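You operate a simulated robot arm through the tools that you are given. There is no shell and no other tool.

You run a simulated robot arm. Do the job below in one go: nothing can be reset, and whatever is moved stays where it is left.

JOB
Fit the card's mandrel and bend the black long sample round it to FULL.
Fine: clamp it in the blue seat first, and swing the arm back to rest.

The check looks at the end state, three seconds after you hand in, the way a careful person would. Anything else that was tipped, shoved, dropped, spilled or broken makes it a failure.

ROBOT AND FRAMES
A 5-joint arm with a two-finger parallel gripper, fixed in place. Base frame: the origin is at the foot of the arm, x ahead of it, y to its left, z up; the work surface is at about z = 800. Units: mm, degrees, N and s.
It reaches about 1134 mm from its shoulder. Its first joint turns from -149.0 to 149.0 degrees. Payload 1.57 kg.
The tool frame sits at the grasp point between the pads (the TCP): z along the fingers, y along the line on which they close. The tips reach 30 mm beyond it. The gripper opens to 110 mm. The fingers are 24 mm wide and 12 mm thick; the gripper's body (48 by 112 mm) begins 78 mm behind the TCP.
Orientation is that of the tool frame in the base frame, as a unit quaternion [w, x, y, z]. With the fingers straight down and closing along the base's y, the tool's x points along the base's -x, its y along +y and its z along -z.

CONTROLS
- The arm moves only by the tool move_arm. Its argument "commands" is a list of rows, each a list of 7 numbers: the finger opening in mm, from 0 to 110, then the shift along the tool's x, y, z in units of 25 mm (1.0 is 25 mm), then the turn, a rotation vector about the tool's x, y, z in units of 5 degrees (1.0 is 5 degrees). In form: [[claw, tx, ty, tz, wx, wy, wz], ...]. A call has 1 to 20 rows; each row shifts and turns the commanded pose from where the row before left it, along the tool's axes as they then stand. A call with a number of a shift or a turn outside -1 to 1 is refused whole. Each row takes 0.2 s and may step no farther than 50 mm and 8.6 degrees from the row before; otherwise, or with a gripper value out of range, the whole call is refused. Where a pose cannot be reached the arm comes as near as it can. A force on the tool above 90 N (or 10 N above the force at the start of the call, whichever is more), or a blocked arm, ends the call early, and 0.2 s more pass. Each finger travels about 153 mm/s and halts on what it meets, pressing with about 22 N; the grip force reading is that of the motor and also rises with nothing between the fingers. The clock runs only during rows and for 0.2 s after the last one: add rows that do not move to give the fingers time. The reply holds the time, the measured pose of the TCP, the force on the tool along the base axes, the opening and the grip force, in the units named above and with some noise, with the torque about the TCP (base axes, N m) and any sound that the robot's microphone picked up, and new pictures: "show" is both (left out), scene, wrist or none.
- Cameras (640 x 400 px; columns grow to the right, rows downward): "scene" is fixed at [400.6, -649.4, 1521.1]; the picture's right is [0.82, -0.57, 0.00], its down [-0.57, -0.81, -0.14] and it looks along [0.08, 0.12, -0.99] (base axes); focal length 302 px, centre (320, 200). "wrist" rides on the gripper at [70, 16, -141] in the tool frame; the picture's right is [-0.23, 0.97, 0.00], its down [-0.85, -0.20, -0.48] and it looks along [-0.47, -0.11, 0.88] (tool axes); focal length 222 px, centre (320, 200). There is no depth. A picture from a camera that has moved, and an enlarged one, comes with that camera's place and axes in the base frame and with its lens.
- move_column(by): slides the trunk up (or, below 0, down) by that many mm; the arm rides with it, the base frame stays. It gives what a move gives, with no picture.
- close_up(camera, box): a new picture of the part [left, top, right, bottom] of that camera's present view, enlarged. It takes no simulated time.
- finish_job(): hands the job in; it is judged then, once.

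Places have to be worked out from the pictures, the camera data and where the tool is seen. Open the gripper and draw the arm clear of the work before you hand the job in, unless the task says otherwise.

The tools are called after ">>>" as a command line: name --pt "numbers of a row" for each row, then --argument value for the rest, lists and objects as JSON in quotes. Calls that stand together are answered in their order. move_arm: Moves the arm, as the interface text tells. Its arguments: {"type":"object","properties":{"commands":{"type":"array","items":{"type":"array","items":{"type":"number"}}},"show":{"type":"string","enum":["both","scene","wrist","none"]}},"required":["commands"]} The other tools are called the same way: move_column (by) slides the trunk up or down; close_up (camera, box) takes an enlarged picture of a part of a camera's view; finish_job () hands the job in.

At the start:

```text
clock: 0.0
position: [347.5, -477.2, 1117.1]
tool_rot: [0.001, 0.001, 1.0, 0.0]
ft_force: [0.0, -0.7, 0.2]
torque: [-0.04, -0.01, 0.01]
width: 110.1
grip_force: 0.0
trunk travel left (down, up): [-851.0, 119.0]
```

scene: 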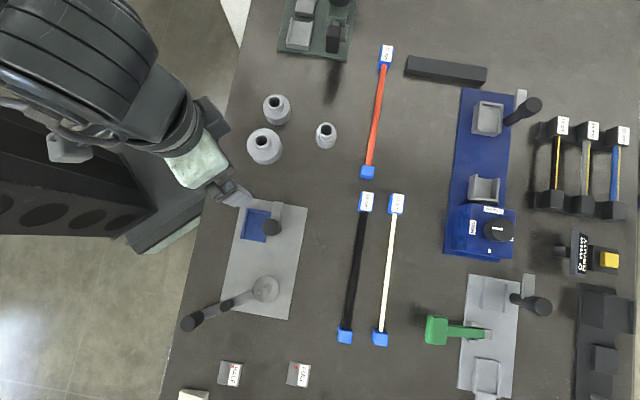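
wrist: 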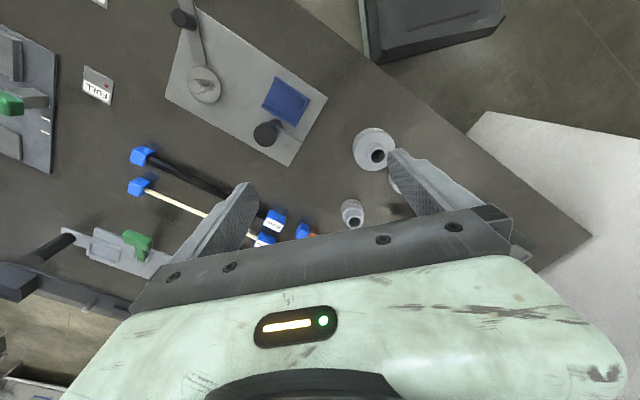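

I start by looking closely at the scene to identify the card, the mandrels, the bending fixture and the samples.

>>> close_up --camera "scene" --box '[160, 180, 320, 280]'

>>> close_up --camera "scene" --box '[160, 260, 320, 400]'

>>> close_up --camera "scene" --box '[230, 70, 390, 170]'

>>> close_up --camera "scene" --box '[420, 70, 640, 270]'

>>> close_up --camera "scene" --box '[310, 170, 430, 360]'

>>> close_up --camera "scene" --box '[410, 250, 640, 400]'

>>> close_up --camera "wrist" --box '[60, 0, 360, 190]'

```text
4.00 times, centred on (240, 230) of scene
camera zoom: at [400.6, -649.4, 1521.1], right [0.82, -0.57, 0.0], down [-0.57, -0.81, -0.14], along [0.08, 0.12, -0.99], focal length 1210 px, centre (640, 80)
```

zoom: 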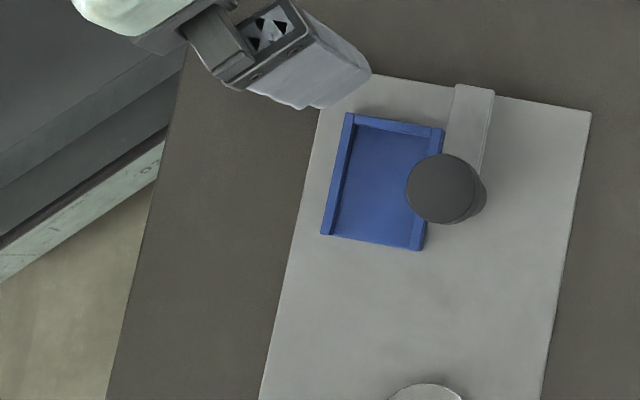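

```text
2.86 times, centred on (240, 330) of scene
camera zoom: at [400.6, -649.4, 1521.1], right [0.82, -0.57, 0.0], down [-0.57, -0.81, -0.14], along [0.08, 0.12, -0.99], focal length 864 px, centre (549, -171)
```

zoom: 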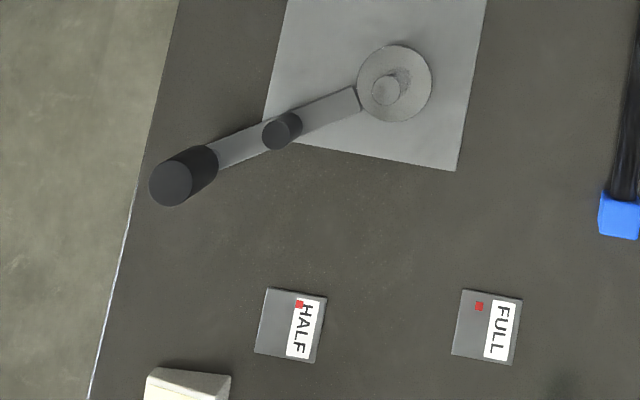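

```text
4.00 times, centred on (310, 120) of scene
camera zoom: at [400.6, -649.4, 1521.1], right [0.82, -0.57, 0.0], down [-0.57, -0.81, -0.14], along [0.08, 0.12, -0.99], focal length 1210 px, centre (360, 520)
```

zoom: 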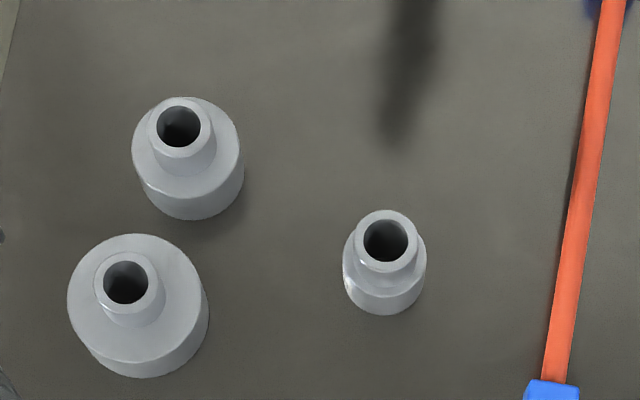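

```text
2.00 times, centred on (530, 170) of scene
camera zoom: at [400.6, -649.4, 1521.1], right [0.82, -0.57, 0.0], down [-0.57, -0.81, -0.14], along [0.08, 0.12, -0.99], focal length 605 px, centre (-100, 260)
```

zoom: 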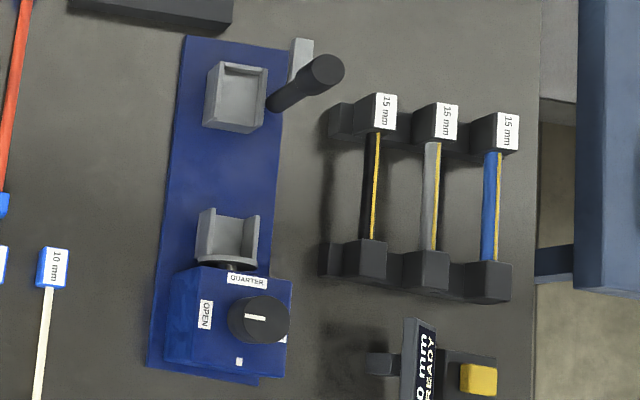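

```text
2.11 times, centred on (370, 265) of scene
camera zoom: at [400.6, -649.4, 1521.1], right [0.82, -0.57, 0.0], down [-0.57, -0.81, -0.14], along [0.08, 0.12, -0.99], focal length 637 px, centre (215, 63)
```

zoom: 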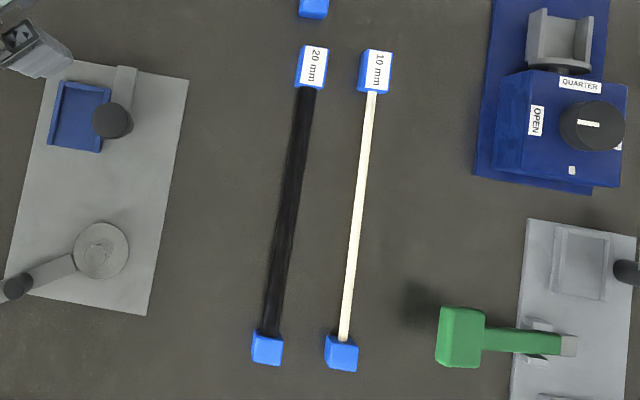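

```text
2.67 times, centred on (525, 325) of scene
camera zoom: at [400.6, -649.4, 1521.1], right [0.82, -0.57, 0.0], down [-0.57, -0.81, -0.14], along [0.08, 0.12, -0.99], focal length 806 px, centre (-227, -133)
```

zoom: 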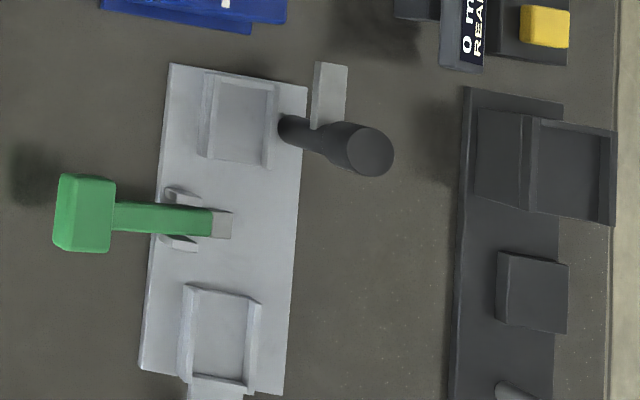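

```text
2.11 times, centred on (210, 95) of wrist
camera zoom: at [277.7, -460.7, 1258.5], right [0.23, 0.97, 0.0], down [0.85, -0.2, 0.48], along [0.47, -0.11, -0.88], focal length 468 px, centre (552, 421)
```

zoom: 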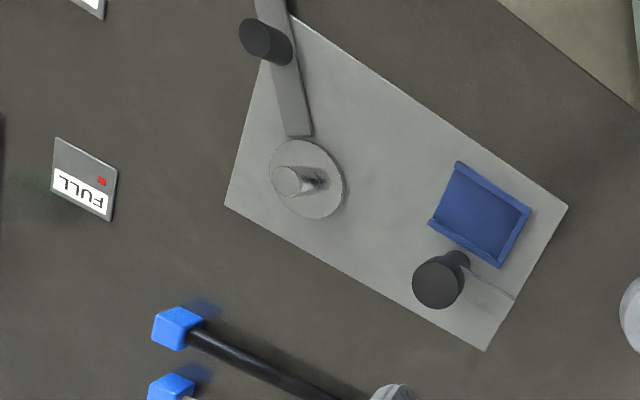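

The station on the left (grey plate, blue seat, pivot pin with swing arm, HALF/FULL marks) seems to be the bender. I look for the card and read labels.

>>> close_up --camera "scene" --box '[160, 370, 240, 400]'

>>> close_up --camera "scene" --box '[545, 220, 640, 280]'

>>> close_up --camera "scene" --box '[350, 30, 420, 80]'

>>> close_up --camera "scene" --box '[260, 0, 370, 70]'

>>> close_up --camera "scene" --box '[340, 180, 420, 230]'

>>> close_up --camera "scene" --box '[170, 260, 310, 345]'

>>> close_up --camera "wrist" --box '[0, 170, 160, 310]'

>>> close_up --camera "wrist" --box '[340, 0, 640, 180]'

```text
8.00 times, centred on (200, 385) of scene
camera zoom: at [400.6, -649.4, 1521.1], right [0.82, -0.57, 0.0], down [-0.57, -0.81, -0.14], along [0.08, 0.12, -0.99], focal length 2419 px, centre (1280, -1280)
```

zoom: 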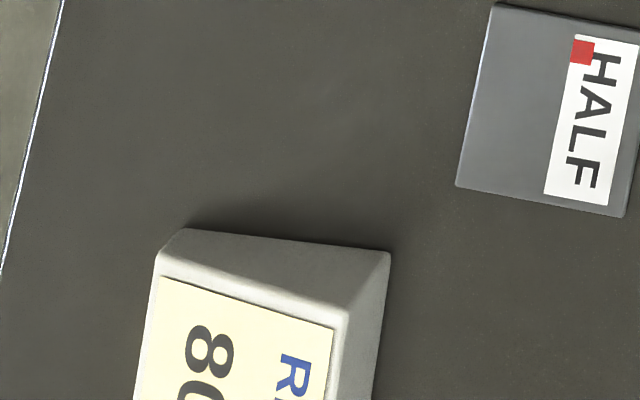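

```text
6.67 times, centred on (592, 250) of scene
camera zoom: at [400.6, -649.4, 1521.1], right [0.82, -0.57, 0.0], down [-0.57, -0.81, -0.14], along [0.08, 0.12, -0.99], focal length 2016 px, centre (-1497, -133)
```

zoom: 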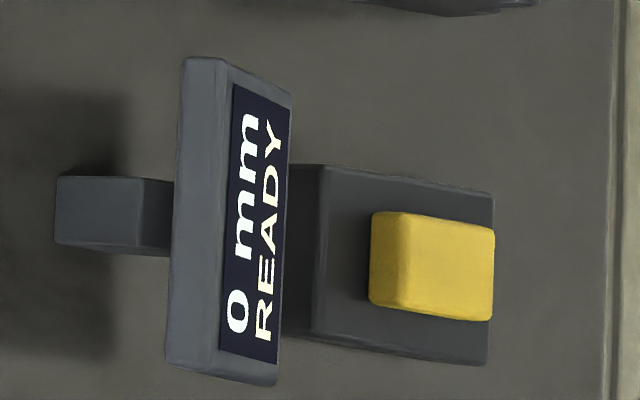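

```text
8.00 times, centred on (385, 55) of scene
camera zoom: at [400.6, -649.4, 1521.1], right [0.82, -0.57, 0.0], down [-0.57, -0.81, -0.14], along [0.08, 0.12, -0.99], focal length 2419 px, centre (-200, 1360)
```

zoom: 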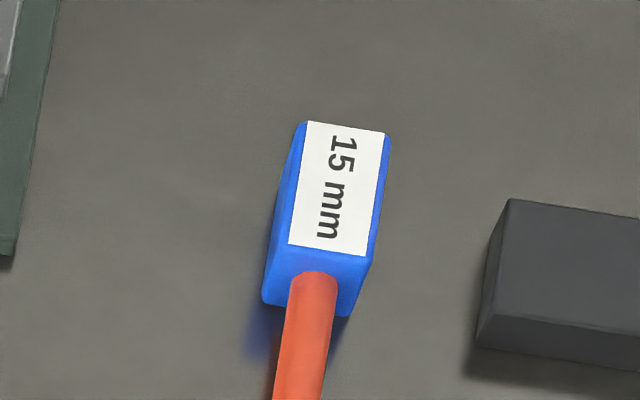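

```text
5.71 times, centred on (315, 35) of scene
camera zoom: at [400.6, -649.4, 1521.1], right [0.82, -0.57, 0.0], down [-0.57, -0.81, -0.14], along [0.08, 0.12, -0.99], focal length 1728 px, centre (349, 1143)
```

zoom: 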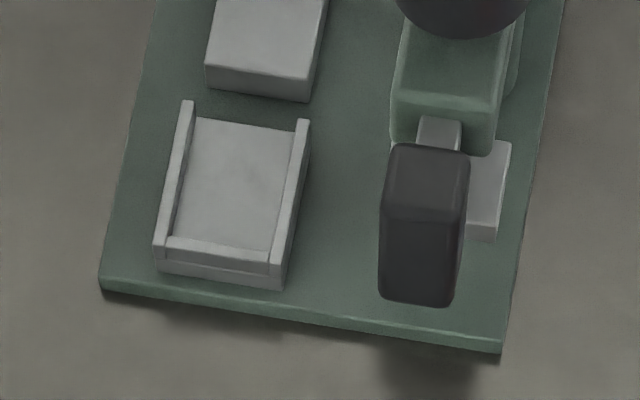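

```text
8.00 times, centred on (380, 205) of scene
camera zoom: at [400.6, -649.4, 1521.1], right [0.82, -0.57, 0.0], down [-0.57, -0.81, -0.14], along [0.08, 0.12, -0.99], focal length 2419 px, centre (-160, 160)
```

zoom: 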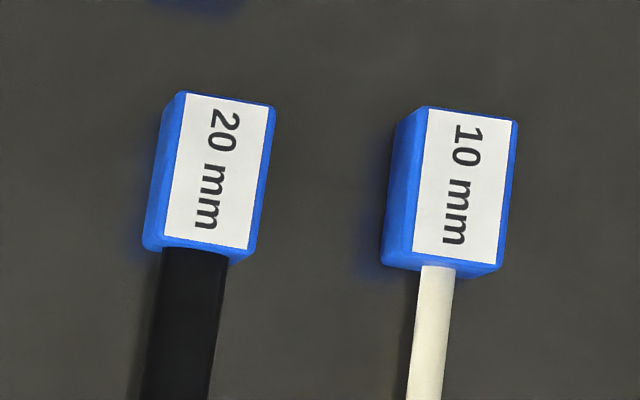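

```text
4.57 times, centred on (240, 302) of scene
camera zoom: at [400.6, -649.4, 1521.1], right [0.82, -0.57, 0.0], down [-0.57, -0.81, -0.14], along [0.08, 0.12, -0.99], focal length 1382 px, centre (686, -269)
```

zoom: 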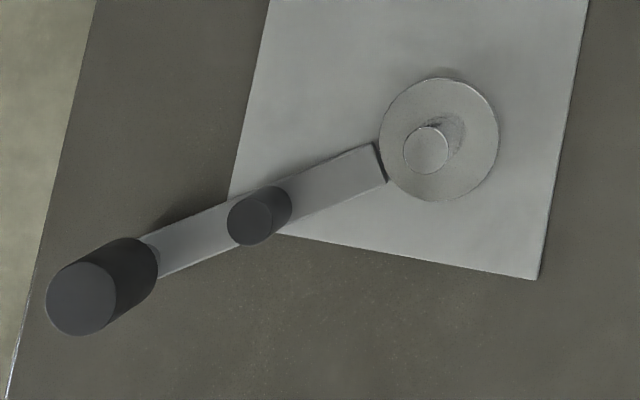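

```text
2.86 times, centred on (80, 240) of wrist
camera zoom: at [277.7, -460.7, 1258.5], right [0.23, 0.97, 0.0], down [0.85, -0.2, 0.48], along [0.47, -0.11, -0.88], focal length 635 px, centre (1006, 86)
```

zoom: 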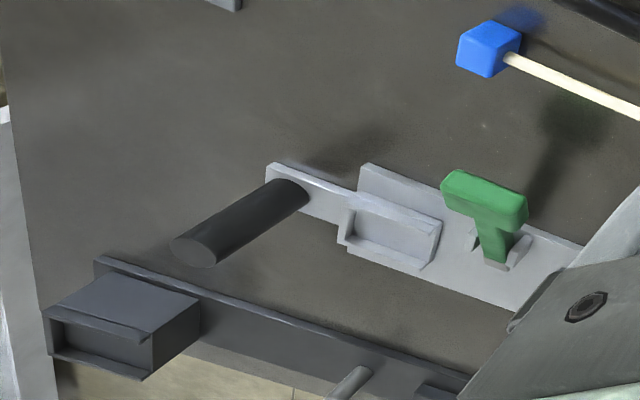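

```text
2.13 times, centred on (490, 90) of wrist
camera zoom: at [277.7, -460.7, 1258.5], right [0.23, 0.97, 0.0], down [0.85, -0.2, 0.48], along [0.47, -0.11, -0.88], focal length 474 px, centre (-43, 435)
```

zoom: 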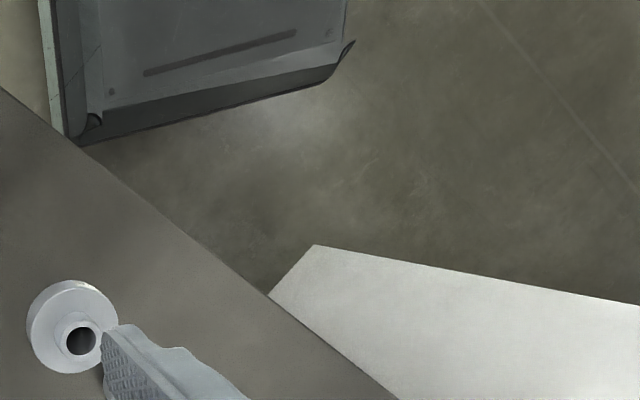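

The black "20 mm" sample, the pivot and the seat are located; the card lies out of view at about (-50, -800). First I move above the bender (about (320,-616)) to look at it with the wrist camera.

>>> move_arm --pt "110 0.183 -0.927 0.447 0 0 0" --pt "110 0.183 -0.927 0.447 0 0 0" --pt "110 0.183 -0.927 0.447 0 0 0" --pt "110 0.183 -0.927 0.447 0 0 0" --pt "110 0.183 -0.927 0.447 0 0 0" --pt "110 0.183 -0.927 0.447 0 0 0" --pt "110 0 0 0 0 0 0" --show "both"

```text
clock: 1.6
position: [317.9, -615.3, 1118.3]
tool_rot: [0.0, 0.0, 1.0, 0.0]
ft_force: [-0.5, 0.3, 0.5]
torque: [0.0, 0.02, 0.01]
width: 110.1
grip_force: 0.0
out of reach, approached as far as the arm can: row 1, 2, 3, 4, 5, 6
trunk travel left (down, up): [-851.0, 119.0]
camera wrist: at [248.6, -599.4, 1258.5], right [0.23, 0.97, 0.0], down [0.85, -0.2, 0.48], along [0.47, -0.11, -0.88], focal length 222 px, centre (320, 200)
```

scene: 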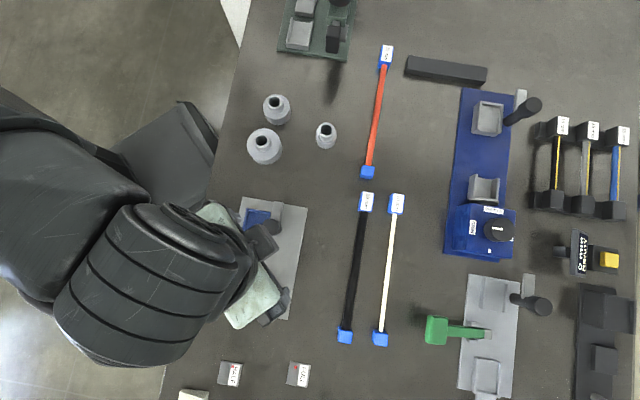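
wrist: 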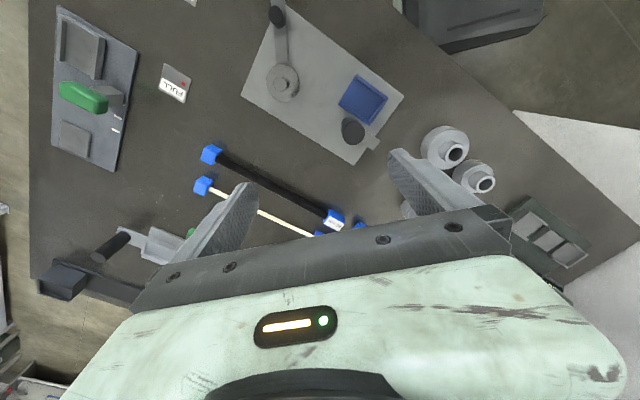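

The pose can't go lower than z≈1118 with the trunk this high; the trunk will have to come down later. I look at the station details with the wrist camera.

>>> close_up --camera "wrist" --box '[230, 0, 410, 170]'

>>> close_up --camera "wrist" --box '[320, 60, 410, 170]'

>>> close_up --camera "wrist" --box '[230, 0, 330, 110]'

>>> close_up --camera "wrist" --box '[30, 0, 220, 190]'

>>> close_up --camera "wrist" --box '[390, 110, 600, 280]'

```text
2.35 times, centred on (320, 85) of wrist
camera zoom: at [248.6, -599.4, 1258.5], right [0.23, 0.97, 0.0], down [0.85, -0.2, 0.48], along [0.47, -0.11, -0.88], focal length 523 px, centre (320, 471)
```

zoom: 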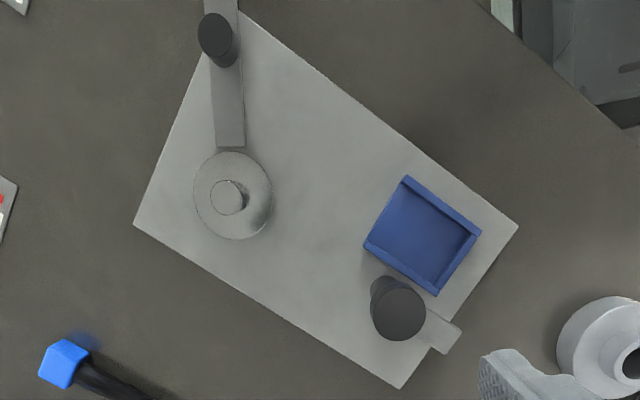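

```text
3.64 times, centred on (365, 115) of wrist
camera zoom: at [248.6, -599.4, 1258.5], right [0.23, 0.97, 0.0], down [0.85, -0.2, 0.48], along [0.47, -0.11, -0.88], focal length 808 px, centre (156, 509)
```

zoom: 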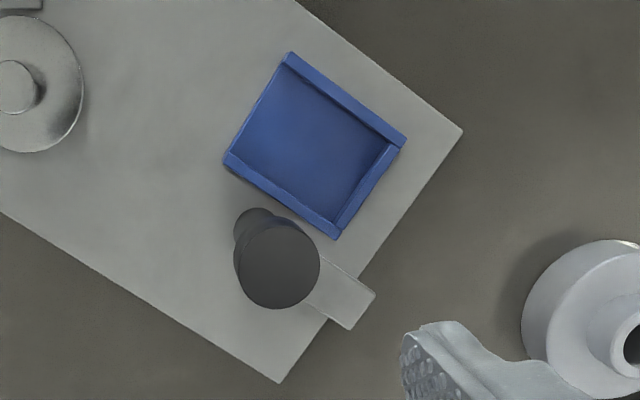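

```text
3.64 times, centred on (280, 55) of wrist
camera zoom: at [248.6, -599.4, 1258.5], right [0.23, 0.97, 0.0], down [0.85, -0.2, 0.48], along [0.47, -0.11, -0.88], focal length 808 px, centre (466, 727)
```

zoom: 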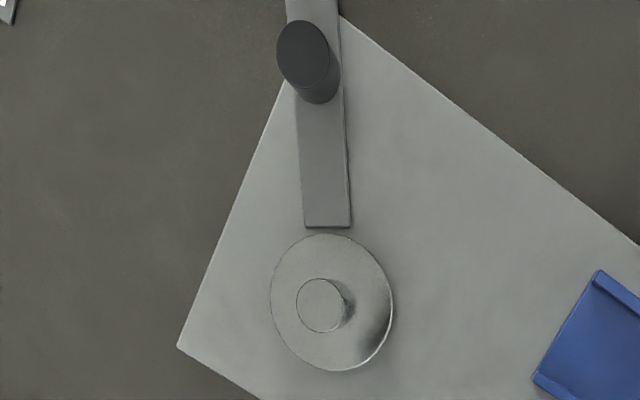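

```text
2.11 times, centred on (125, 95) of wrist
camera zoom: at [248.6, -599.4, 1258.5], right [0.23, 0.97, 0.0], down [0.85, -0.2, 0.48], along [0.47, -0.11, -0.88], focal length 468 px, centre (730, 421)
```

zoom: 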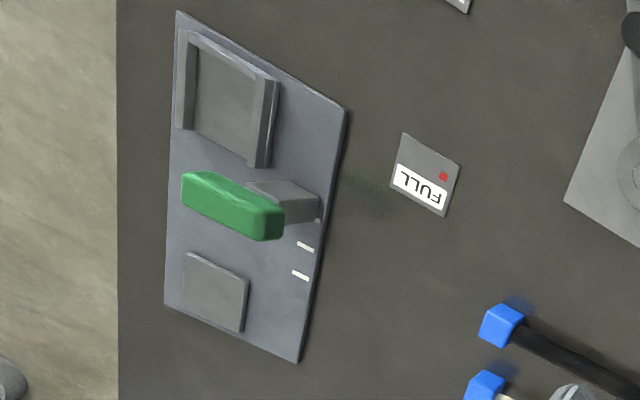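

```text
2.35 times, centred on (495, 195) of wrist
camera zoom: at [248.6, -599.4, 1258.5], right [0.23, 0.97, 0.0], down [0.85, -0.2, 0.48], along [0.47, -0.11, -0.88], focal length 523 px, centre (-92, 212)
```

zoom: 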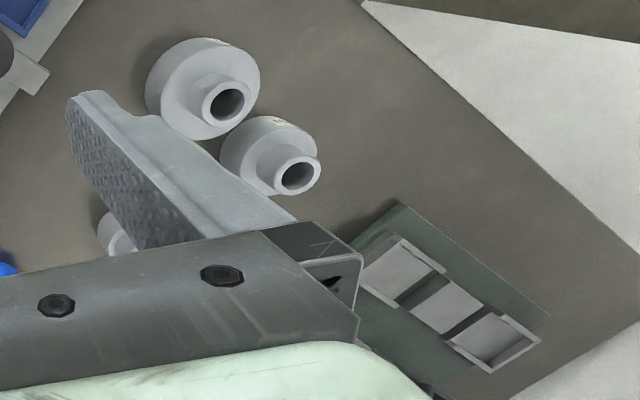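

The bender geometry is clear: seat at about (300,-530) opening toward 225°, pivot pin at (240,-665), tall clamp handle at (333,-567). Next I raise the tool, then lower the trunk so that there is working range downward.

>>> move_arm --pt "110 0 0 -1 0 0 0" --pt "110 0 0 -1 0 0 0" --pt "110 0 0 -1 0 0 0" --pt "110 0 0 -1 0 0 0" --pt "110 0 0 -1 0 0 0" --pt "110 0 0 -1 0 0 0" --pt "110 0 0 -1 0 0 0" --pt "110 0 0 -1 0 0 0" --pt "110 0 0 -1 0 0 0" --pt "110 0 0 -1 0 0 0" --show "none"

```text
clock: 3.8
position: [317.6, -615.0, 1117.5]
tool_rot: [0.0, 0.0, 1.0, 0.0]
ft_force: [0.2, 0.0, 0.4]
torque: [0.01, 0.0, 0.03]
width: 109.7
grip_force: 0.0
out of reach, approached as far as the arm can: row 1, 2, 3, 4, 5, 6, 7, 8, 9, 10
trunk travel left (down, up): [-851.0, 119.0]
```

Vertical moves with the tool straight down don't register (z stays 1117.5 both ways), so height seems to come from the trunk. I test by sliding the trunk down 100 mm; the tips stay well above the 920 mm handle.

>>> move_column --by -100

```text
clock: 5.1
position: [317.9, -616.4, 1017.7]
tool_rot: [-0.001, 0.001, 1.0, 0.0]
ft_force: [0.1, 0.0, 0.2]
torque: [0.02, 0.02, 0.02]
width: 110.5
grip_force: 0.0
trunk travel left (down, up): [-751.0, 219.0]
```

The trunk sets the height. I check now whether a small downward arm row works at this height.

>>> move_arm --pt "110 0 0 -0.4 0 0 0" --pt "110 0 0 0 0 0 0" --show "none"

```text
clock: 5.7
position: [318.0, -615.7, 1017.8]
tool_rot: [0.0, 0.0, 1.0, 0.0]
ft_force: [0.0, 0.2, -0.4]
torque: [0.02, -0.03, -0.02]
width: 110.1
grip_force: 0.1
out of reach, approached as far as the arm can: row 1
trunk travel left (down, up): [-751.0, 219.0]
```

Confirmed: height comes only from the trunk. Now I go over to look at the card near (-50,-800), moving the TCP to about (20,-816).

>>> move_arm --pt "110 0.99 -0.667 0 0 0 0" --pt "110 0.99 -0.667 0 0 0 0" --pt "110 0.99 -0.667 0 0 0 0" --pt "110 0.99 -0.667 0 0 0 0" --pt "110 0.99 -0.667 0 0 0 0" --pt "110 0.99 -0.667 0 0 0 0" --pt "110 0.99 -0.667 0 0 0 0" --pt "110 0.99 -0.667 0 0 0 0" --pt "110 0.99 -0.667 0 0 0 0" --pt "110 0.99 -0.667 0 0 0 0" --pt "110 0.99 -0.667 0 0 0 0" --pt "110 0.99 -0.667 0 0 0 0" --pt "110 0 0 0 0 0 0" --show "both"

```text
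clock: 8.5
position: [18.8, -816.7, 1017.6]
tool_rot: [0.0, 0.0, 1.0, 0.0]
ft_force: [-1.1, 0.6, -0.7]
torque: [0.01, -0.03, -0.03]
width: 110.3
grip_force: 0.1
trunk travel left (down, up): [-751.0, 219.0]
camera wrist: at [-50.0, -800.8, 1158.4], right [0.23, 0.97, 0.0], down [0.85, -0.2, 0.48], along [0.47, -0.11, -0.88], focal length 222 px, centre (320, 200)
```

scene: 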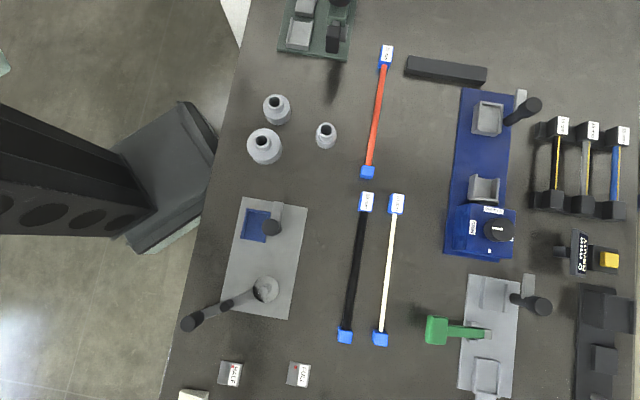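
wrist: 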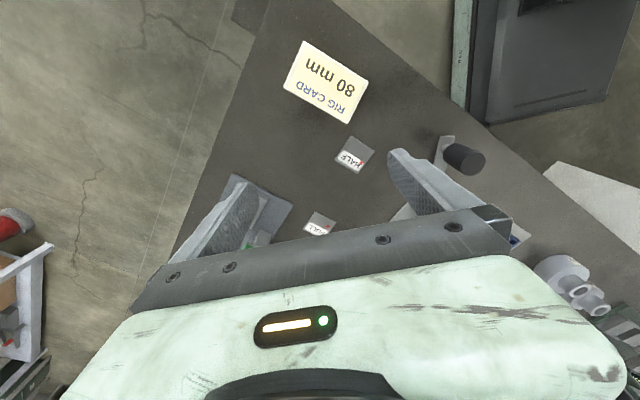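

The card reads "RIG CARD 80 mm". I zoom into it for more detail, and on the mandrels from the now unobstructed scene camera.

>>> close_up --camera "wrist" --box '[270, 30, 390, 135]'

>>> close_up --camera "scene" --box '[236, 80, 346, 170]'

>>> close_up --camera "scene" --box '[225, 185, 315, 250]'

>>> close_up --camera "scene" --box '[175, 255, 305, 340]'

>>> close_up --camera "scene" --box '[320, 180, 420, 355]'

>>> close_up --camera "wrist" --box '[330, 130, 420, 190]'

>>> close_up --camera "wrist" --box '[520, 240, 620, 330]'

```text
3.81 times, centred on (330, 82) of wrist
camera zoom: at [-50.0, -800.8, 1158.4], right [0.23, 0.97, 0.0], down [0.85, -0.2, 0.48], along [0.47, -0.11, -0.88], focal length 846 px, centre (282, 648)
```

zoom: 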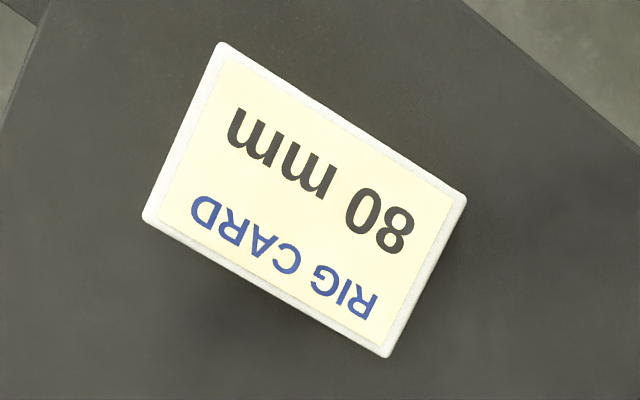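

```text
4.44 times, centred on (291, 125) of scene
camera zoom: at [400.6, -649.4, 1521.1], right [0.82, -0.57, 0.0], down [-0.57, -0.81, -0.14], along [0.08, 0.12, -0.99], focal length 1344 px, centre (449, 533)
```

zoom: 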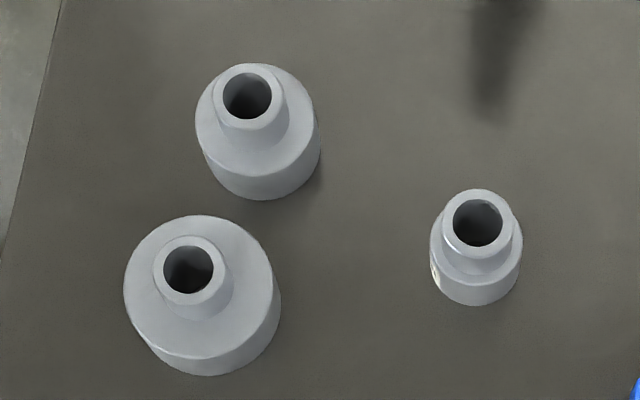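

```text
6.15 times, centred on (270, 218) of scene
camera zoom: at [400.6, -649.4, 1521.1], right [0.82, -0.57, 0.0], down [-0.57, -0.81, -0.14], along [0.08, 0.12, -0.99], focal length 1861 px, centre (628, 92)
```

zoom: 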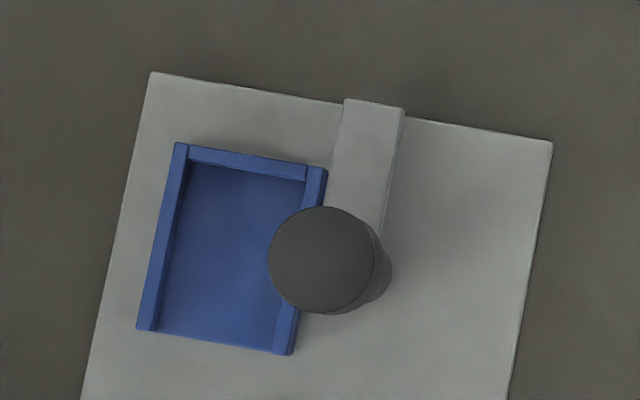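

```text
4.71 times, centred on (240, 298) of scene
camera zoom: at [400.6, -649.4, 1521.1], right [0.82, -0.57, 0.0], down [-0.57, -0.81, -0.14], along [0.08, 0.12, -0.99], focal length 1423 px, centre (696, -259)
```

zoom: 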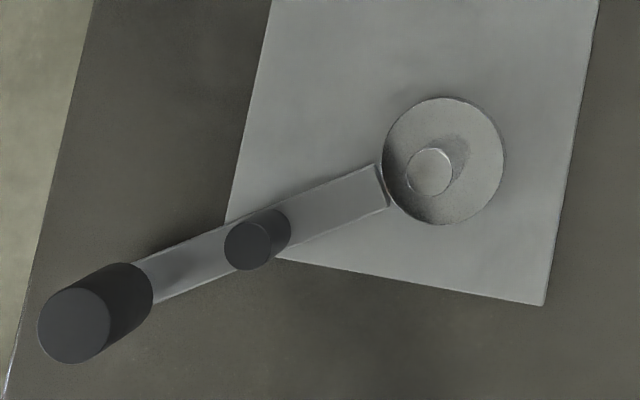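

```text
2.29 times, centred on (370, 268) of scene
camera zoom: at [400.6, -649.4, 1521.1], right [0.82, -0.57, 0.0], down [-0.57, -0.81, -0.14], along [0.08, 0.12, -0.99], focal length 691 px, centre (206, 46)
```

zoom: 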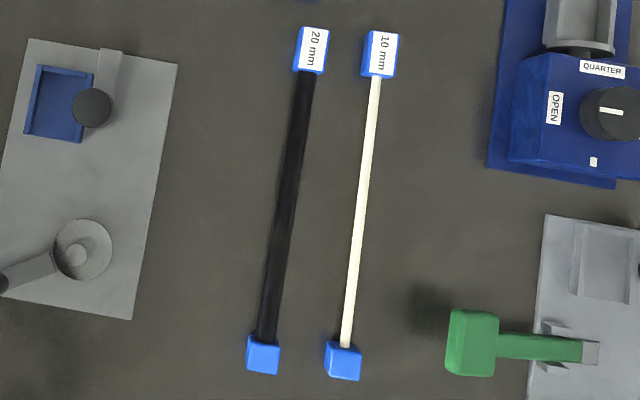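

```text
6.67 times, centred on (375, 160) of wrist
camera zoom: at [-50.0, -800.8, 1158.4], right [0.23, 0.97, 0.0], down [0.85, -0.2, 0.48], along [0.47, -0.11, -0.88], focal length 1481 px, centre (-47, 467)
```

zoom: 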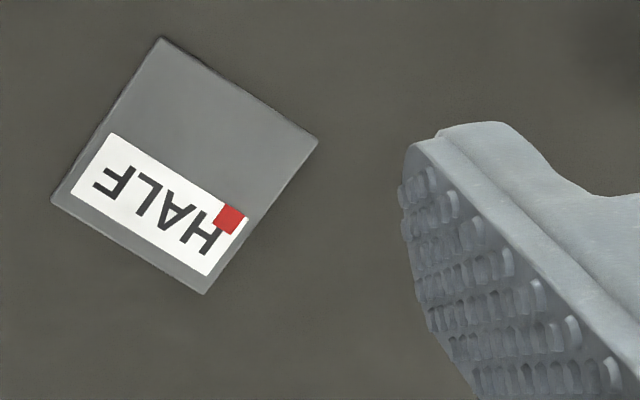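

```text
4.44 times, centred on (570, 285) of wrist
camera zoom: at [-50.0, -800.8, 1158.4], right [0.23, 0.97, 0.0], down [0.85, -0.2, 0.48], along [0.47, -0.11, -0.88], focal length 987 px, centre (-791, -178)
```

zoom: 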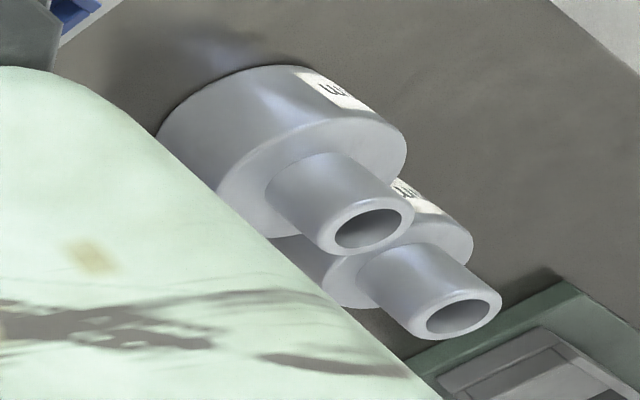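

The card calls for the 80 mm mandrel; the biggest of the three measures about 78 mm across and stands near (423,-391). I spin the tool by 45° (fingers then close across the samples' direction) and check the result.

>>> move_arm --pt "110 0 0 0 0 0 -1" --pt "110 0 0 0 0 0 -1" --pt "110 0 0 0 0 0 -1" --pt "110 0 0 0 0 0 -1" --pt "110 0 0 0 0 0 -1" --pt "110 0 0 0 0 0 -1" --pt "110 0 0 0 0 0 -1" --pt "110 0 0 0 0 0 -1" --pt "110 0 0 0 0 0 -1" --pt "110 0 0 0 0 0 0" --show "none"

```text
clock: 10.7
position: [19.4, -815.4, 1018.4]
tool_rot: [0.0, -0.383, 0.924, -0.001]
ft_force: [0.1, 0.1, -0.3]
torque: [0.03, -0.01, 0.03]
width: 110.2
grip_force: 0.1
trunk travel left (down, up): [-751.0, 219.0]
```

The spin is right (fingers close along 135°). Now I fly to about (343,-184) so the wrist camera sees the robot-facing side of the mandrels, where their labels are.

>>> move_arm --pt "110 -0.967 0.312 0 0 0 0" --pt "110 -0.967 0.312 0 0 0 0" --pt "110 -0.967 0.312 0 0 0 0" --pt "110 -0.967 0.312 0 0 0 0" --pt "110 -0.967 0.312 0 0 0 0" --pt "110 -0.967 0.312 0 0 0 0" --pt "110 -0.967 0.312 0 0 0 0" --pt "110 -0.967 0.312 0 0 0 0" --pt "110 -0.967 0.312 0 0 0 0" --pt "110 -0.967 0.312 0 0 0 0" --pt "110 -0.967 0.312 0 0 0 0" --pt "110 -0.967 0.312 0 0 0 0" --pt "110 -0.967 0.312 0 0 0 0" --pt "110 -0.967 0.312 0 0 0 0" --pt "110 0 0 0 0 0 0" --show "both"

```text
clock: 13.9
position: [183.0, -506.5, 1017.5]
tool_rot: [0.001, -0.382, 0.924, 0.001]
ft_force: [0.7, -0.6, -0.2]
torque: [0.01, -0.02, 0.01]
width: 110.0
grip_force: 0.0
out of reach, approached as far as the arm can: row 14
trunk travel left (down, up): [-751.0, 219.0]
camera wrist: at [123.0, -544.2, 1158.5], right [-0.53, 0.85, 0.0], down [0.75, 0.46, 0.48], along [0.41, 0.25, -0.88], focal length 222 px, centre (320, 200)
```

scene: 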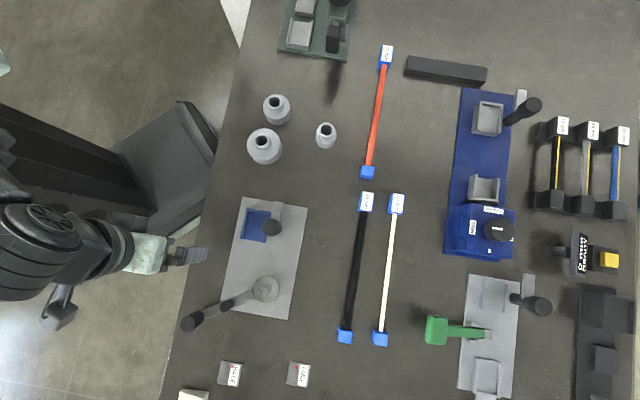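
wrist: 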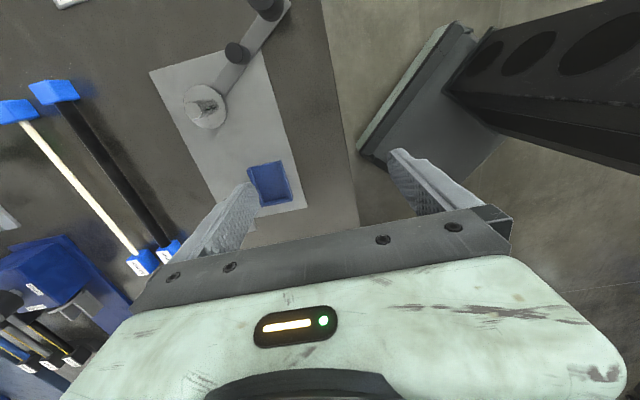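

The arm has a minimum radius of about 540 mm, so I can't get behind the mandrels; I'll verify the label when it is in hand. Here I take close looks at the station from this side.

>>> close_up --camera "wrist" --box '[170, 0, 300, 135]'

>>> close_up --camera "wrist" --box '[225, 140, 325, 230]'

>>> close_up --camera "wrist" --box '[20, 60, 200, 280]'

```text
2.96 times, centred on (235, 68) of wrist
camera zoom: at [123.0, -544.2, 1158.5], right [-0.53, 0.85, 0.0], down [0.75, 0.46, 0.48], along [0.41, 0.25, -0.88], focal length 658 px, centre (572, 593)
```

zoom: 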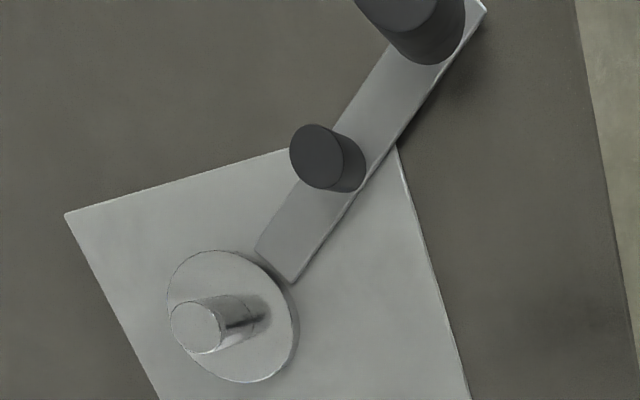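

```text
4.44 times, centred on (275, 185) of wrist
camera zoom: at [123.0, -544.2, 1158.5], right [-0.53, 0.85, 0.0], down [0.75, 0.46, 0.48], along [0.41, 0.25, -0.88], focal length 987 px, centre (520, 267)
```

zoom: 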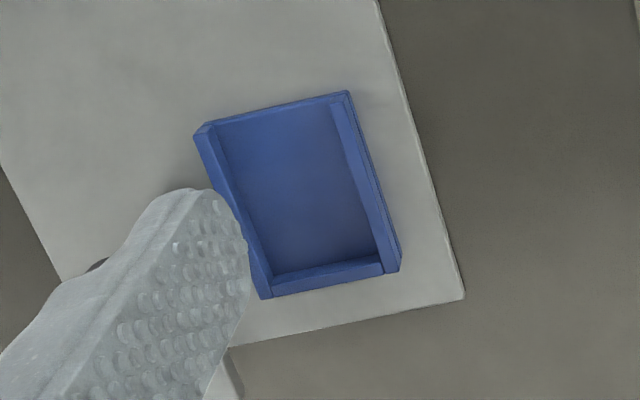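

```text
1.82 times, centred on (110, 170) of wrist
camera zoom: at [123.0, -544.2, 1158.5], right [-0.53, 0.85, 0.0], down [0.75, 0.46, 0.48], along [0.41, 0.25, -0.88], focal length 404 px, centre (702, 254)
```

zoom: 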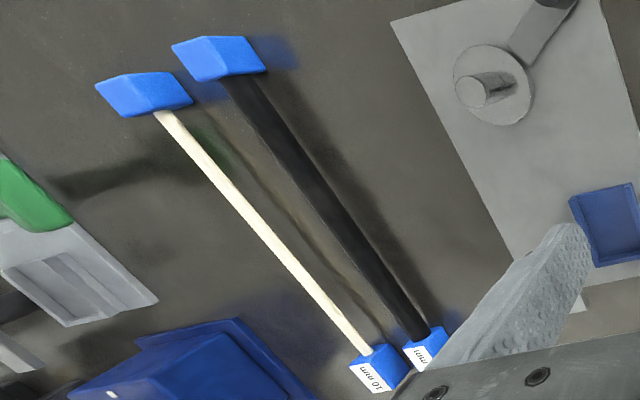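

Triangulating from both cameras: pivot (240.6,-665.8), pin top z≈849, disc z≈811, seat centre (301,-531) with low walls (z≈816), swing-arm bar near z≈810. Now I go above the middle of the black sample at about (436,-741) to measure it.

>>> move_arm --pt "110 -0.037 -0.985 0 0 0 0" --pt "110 -0.037 -0.985 0 0 0 0" --pt "110 -0.037 -0.985 0 0 0 0" --pt "110 -0.037 -0.985 0 0 0 0" --pt "110 -0.037 -0.985 0 0 0 0" --pt "110 -0.037 -0.985 0 0 0 0" --pt "110 -0.037 -0.985 0 0 0 0" --pt "110 -0.037 -0.985 0 0 0 0" --pt "110 -0.037 -0.985 0 0 0 0" --pt "110 -0.037 -0.985 0 0 0 0" --pt "110 -0.037 -0.985 0 0 0 0" --pt "110 -0.037 -0.985 0 0 0 0" --pt "110 -0.037 -0.985 0 0 0 0" --pt "110 -0.037 -0.985 0 0 0 0" --pt "110 0 0 0 0 0 0" --show "both"

```text
clock: 17.1
position: [438.5, -741.3, 1017.2]
tool_rot: [0.0, -0.383, 0.924, 0.0]
ft_force: [-0.1, -0.4, -0.2]
torque: [0.03, -0.02, -0.02]
width: 110.0
grip_force: 0.1
trunk travel left (down, up): [-751.0, 219.0]
camera wrist: at [377.5, -779.8, 1158.4], right [-0.53, 0.85, 0.0], down [0.75, 0.46, 0.48], along [0.41, 0.25, -0.88], focal length 222 px, centre (320, 200)
```

scene: 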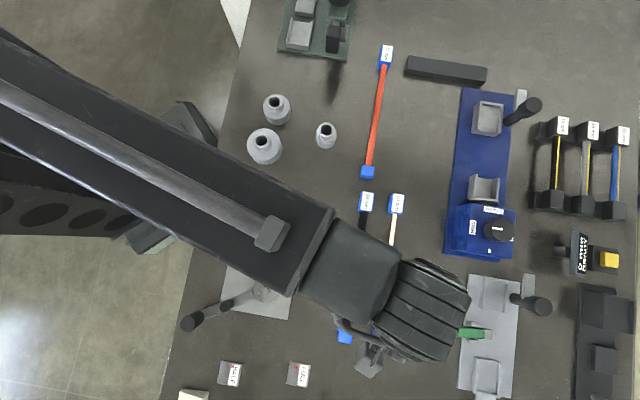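
wrist: 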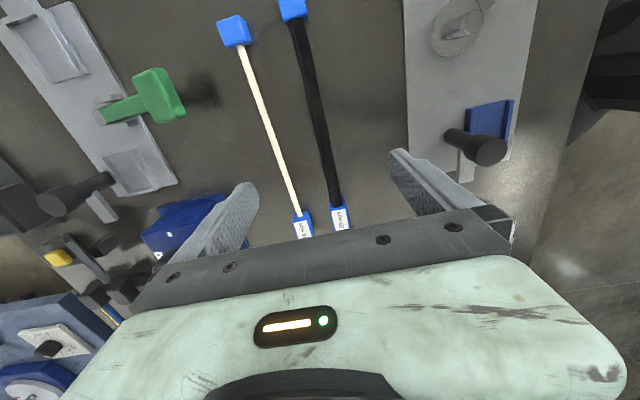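

The sample lies right between the fingers, in line. Close-ups of the two end blocks, the rod and the clamp handle next.

>>> close_up --camera "wrist" --box '[265, 0, 345, 50]'

>>> close_up --camera "wrist" --box '[280, 180, 370, 240]'

>>> close_up --camera "wrist" --box '[420, 80, 530, 190]'

>>> close_up --camera "wrist" --box '[280, 20, 360, 220]'

>>> close_up --camera "wrist" --box '[400, 0, 520, 80]'

```text
8.00 times, centred on (305, 25) of wrist
camera zoom: at [377.5, -779.8, 1158.4], right [-0.53, 0.85, 0.0], down [0.75, 0.46, 0.48], along [0.41, 0.25, -0.88], focal length 1777 px, centre (440, 1600)
```

zoom: 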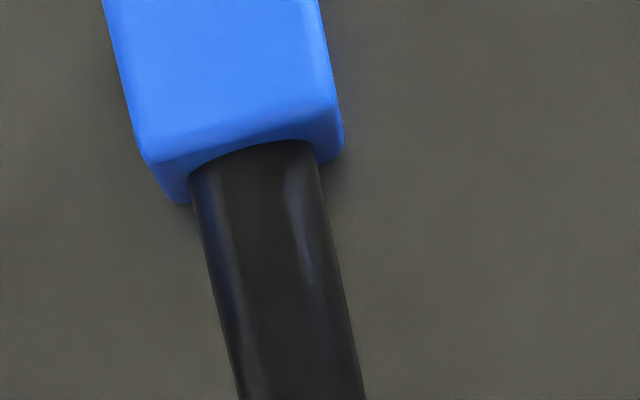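

```text
6.67 times, centred on (325, 210) of wrist
camera zoom: at [377.5, -779.8, 1158.4], right [-0.53, 0.85, 0.0], down [0.75, 0.46, 0.48], along [0.41, 0.25, -0.88], focal length 1481 px, centre (287, 133)
```

zoom: 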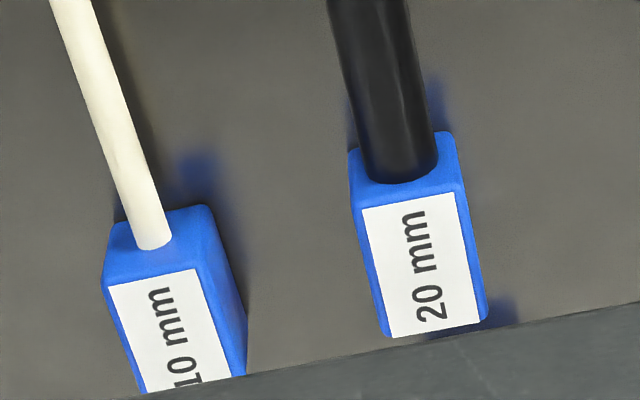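

```text
3.64 times, centred on (475, 135) of wrist
camera zoom: at [377.5, -779.8, 1158.4], right [-0.53, 0.85, 0.0], down [0.75, 0.46, 0.48], along [0.41, 0.25, -0.88], focal length 808 px, centre (-244, 436)
```

zoom: 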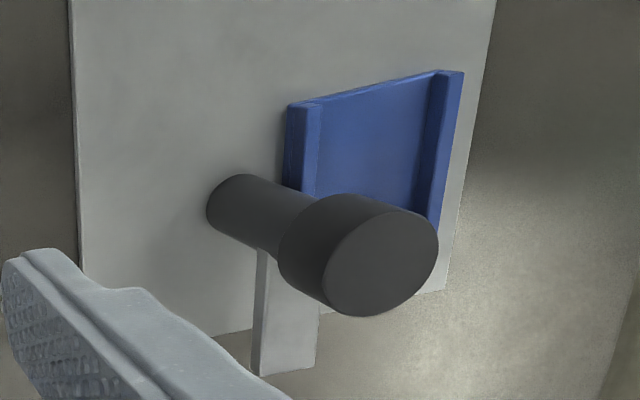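

```text
2.00 times, centred on (320, 120) of wrist
camera zoom: at [377.5, -779.8, 1158.4], right [-0.53, 0.85, 0.0], down [0.75, 0.46, 0.48], along [0.41, 0.25, -0.88], focal length 444 px, centre (320, 360)
```

zoom: 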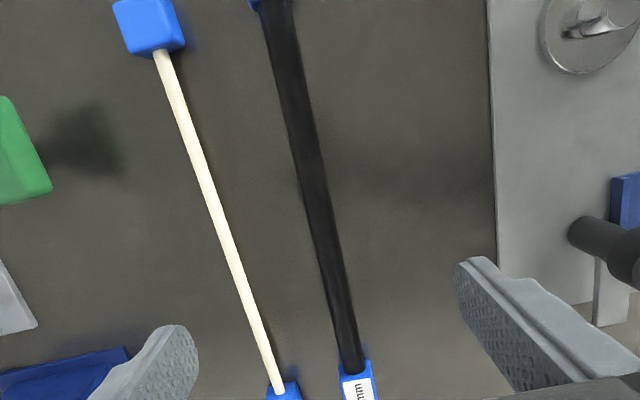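

```text
5.00 times, centred on (460, 40) of wrist
camera zoom: at [377.5, -779.8, 1158.4], right [-0.53, 0.85, 0.0], down [0.75, 0.46, 0.48], along [0.41, 0.25, -0.88], focal length 1111 px, centre (-380, 1000)
```

zoom: 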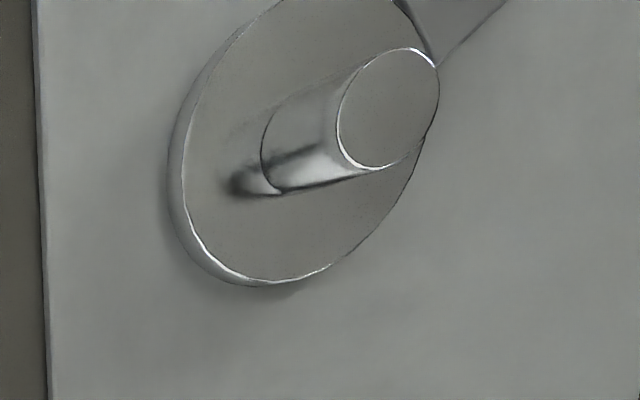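

Sample geometry: blocks 28×43×30 mm, rod ≈20 mm with its axis at z≈815, label block centre (545.5,-633.6), direction 44.6°. I shift to a grip point 130 mm from the label block centre, narrow the fingers to 60 mm (so they clear the white sample), then come down.

>>> move_arm --pt "60 -0.436 0.03 0 0 0 0" --pt "60 -0.436 0.03 0 0 0 0" --pt "60 0 0 0 0 0 0" --pt "60 0 0 0 0 0 0" --show "none"

>>> move_column --by -110

>>> move_arm --pt "60 0 0 0 0 0 0" --show "both"

```text
clock: 18.1
position: [451.1, -725.0, 1017.7]
tool_rot: [-0.001, -0.383, 0.924, 0.0]
ft_force: [-0.1, 1.1, 0.4]
torque: [0.0, 0.01, 0.0]
width: 60.3
grip_force: 0.0
trunk travel left (down, up): [-751.0, 219.0]
```

```text
clock: 19.6
position: [451.6, -726.3, 907.9]
tool_rot: [0.001, -0.382, 0.924, 0.0]
ft_force: [-0.4, 0.5, -0.4]
torque: [0.02, 0.0, 0.01]
width: 60.1
grip_force: 0.0
trunk travel left (down, up): [-641.0, 329.0]
```

```text
clock: 19.9
position: [451.6, -725.1, 907.0]
tool_rot: [0.0, -0.382, 0.924, 0.001]
ft_force: [0.0, 0.3, 0.3]
torque: [0.0, 0.03, -0.01]
width: 60.3
grip_force: 0.1
trunk travel left (down, up): [-641.0, 329.0]
camera wrist: at [390.7, -763.3, 1048.5], right [-0.53, 0.85, 0.0], down [0.75, 0.46, 0.48], along [0.41, 0.25, -0.88], focal length 222 px, centre (320, 200)
```

scene: 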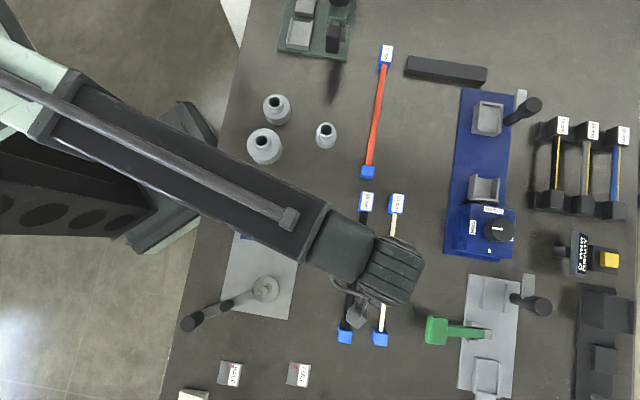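
wrist: 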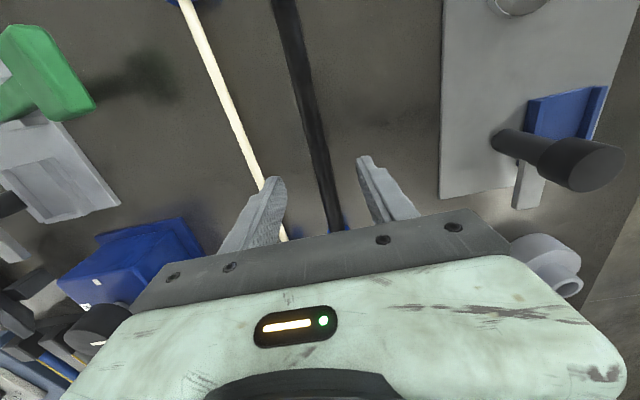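

The rod runs centrally between the fingers. I lower the last 71 mm to put the tips at about z=806 and look.

>>> move_column --by -50

>>> move_arm --pt "60 0 0 0 0 0 0" --show "wrist"

>>> close_up --camera "wrist" --box '[200, 60, 440, 240]'

```text
clock: 20.9
position: [451.4, -726.8, 858.0]
tool_rot: [0.0, -0.383, 0.924, 0.0]
ft_force: [-1.7, 0.2, -0.1]
torque: [0.02, -0.01, -0.02]
width: 59.9
grip_force: 0.1
trunk travel left (down, up): [-591.0, 379.0]
```

```text
clock: 21.3
position: [451.3, -725.1, 858.5]
tool_rot: [0.0, -0.383, 0.924, 0.0]
ft_force: [0.4, 0.1, 0.6]
torque: [0.03, -0.02, -0.02]
width: 59.8
grip_force: 0.1
trunk travel left (down, up): [-591.0, 379.0]
camera wrist: at [390.7, -763.3, 998.5], right [-0.53, 0.85, 0.0], down [0.75, 0.46, 0.48], along [0.41, 0.25, -0.88], focal length 222 px, centre (320, 200)
```

wrist: 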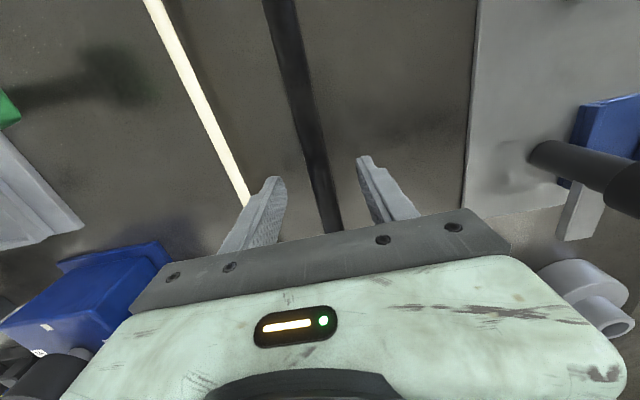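

```text
2.22 times, centred on (320, 150) of wrist
camera zoom: at [390.7, -763.3, 998.5], right [-0.53, 0.85, 0.0], down [0.75, 0.46, 0.48], along [0.41, 0.25, -0.88], focal length 494 px, centre (320, 311)
```

zoom: 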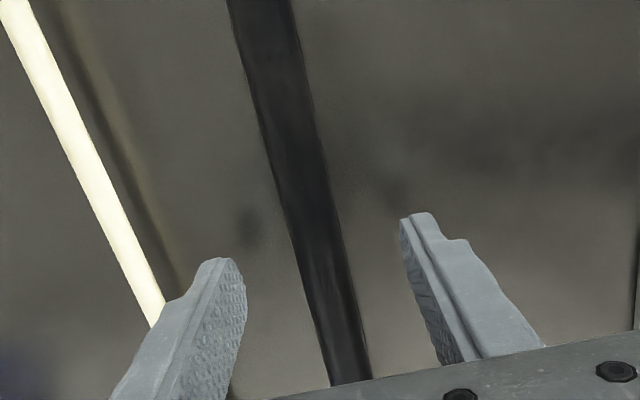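

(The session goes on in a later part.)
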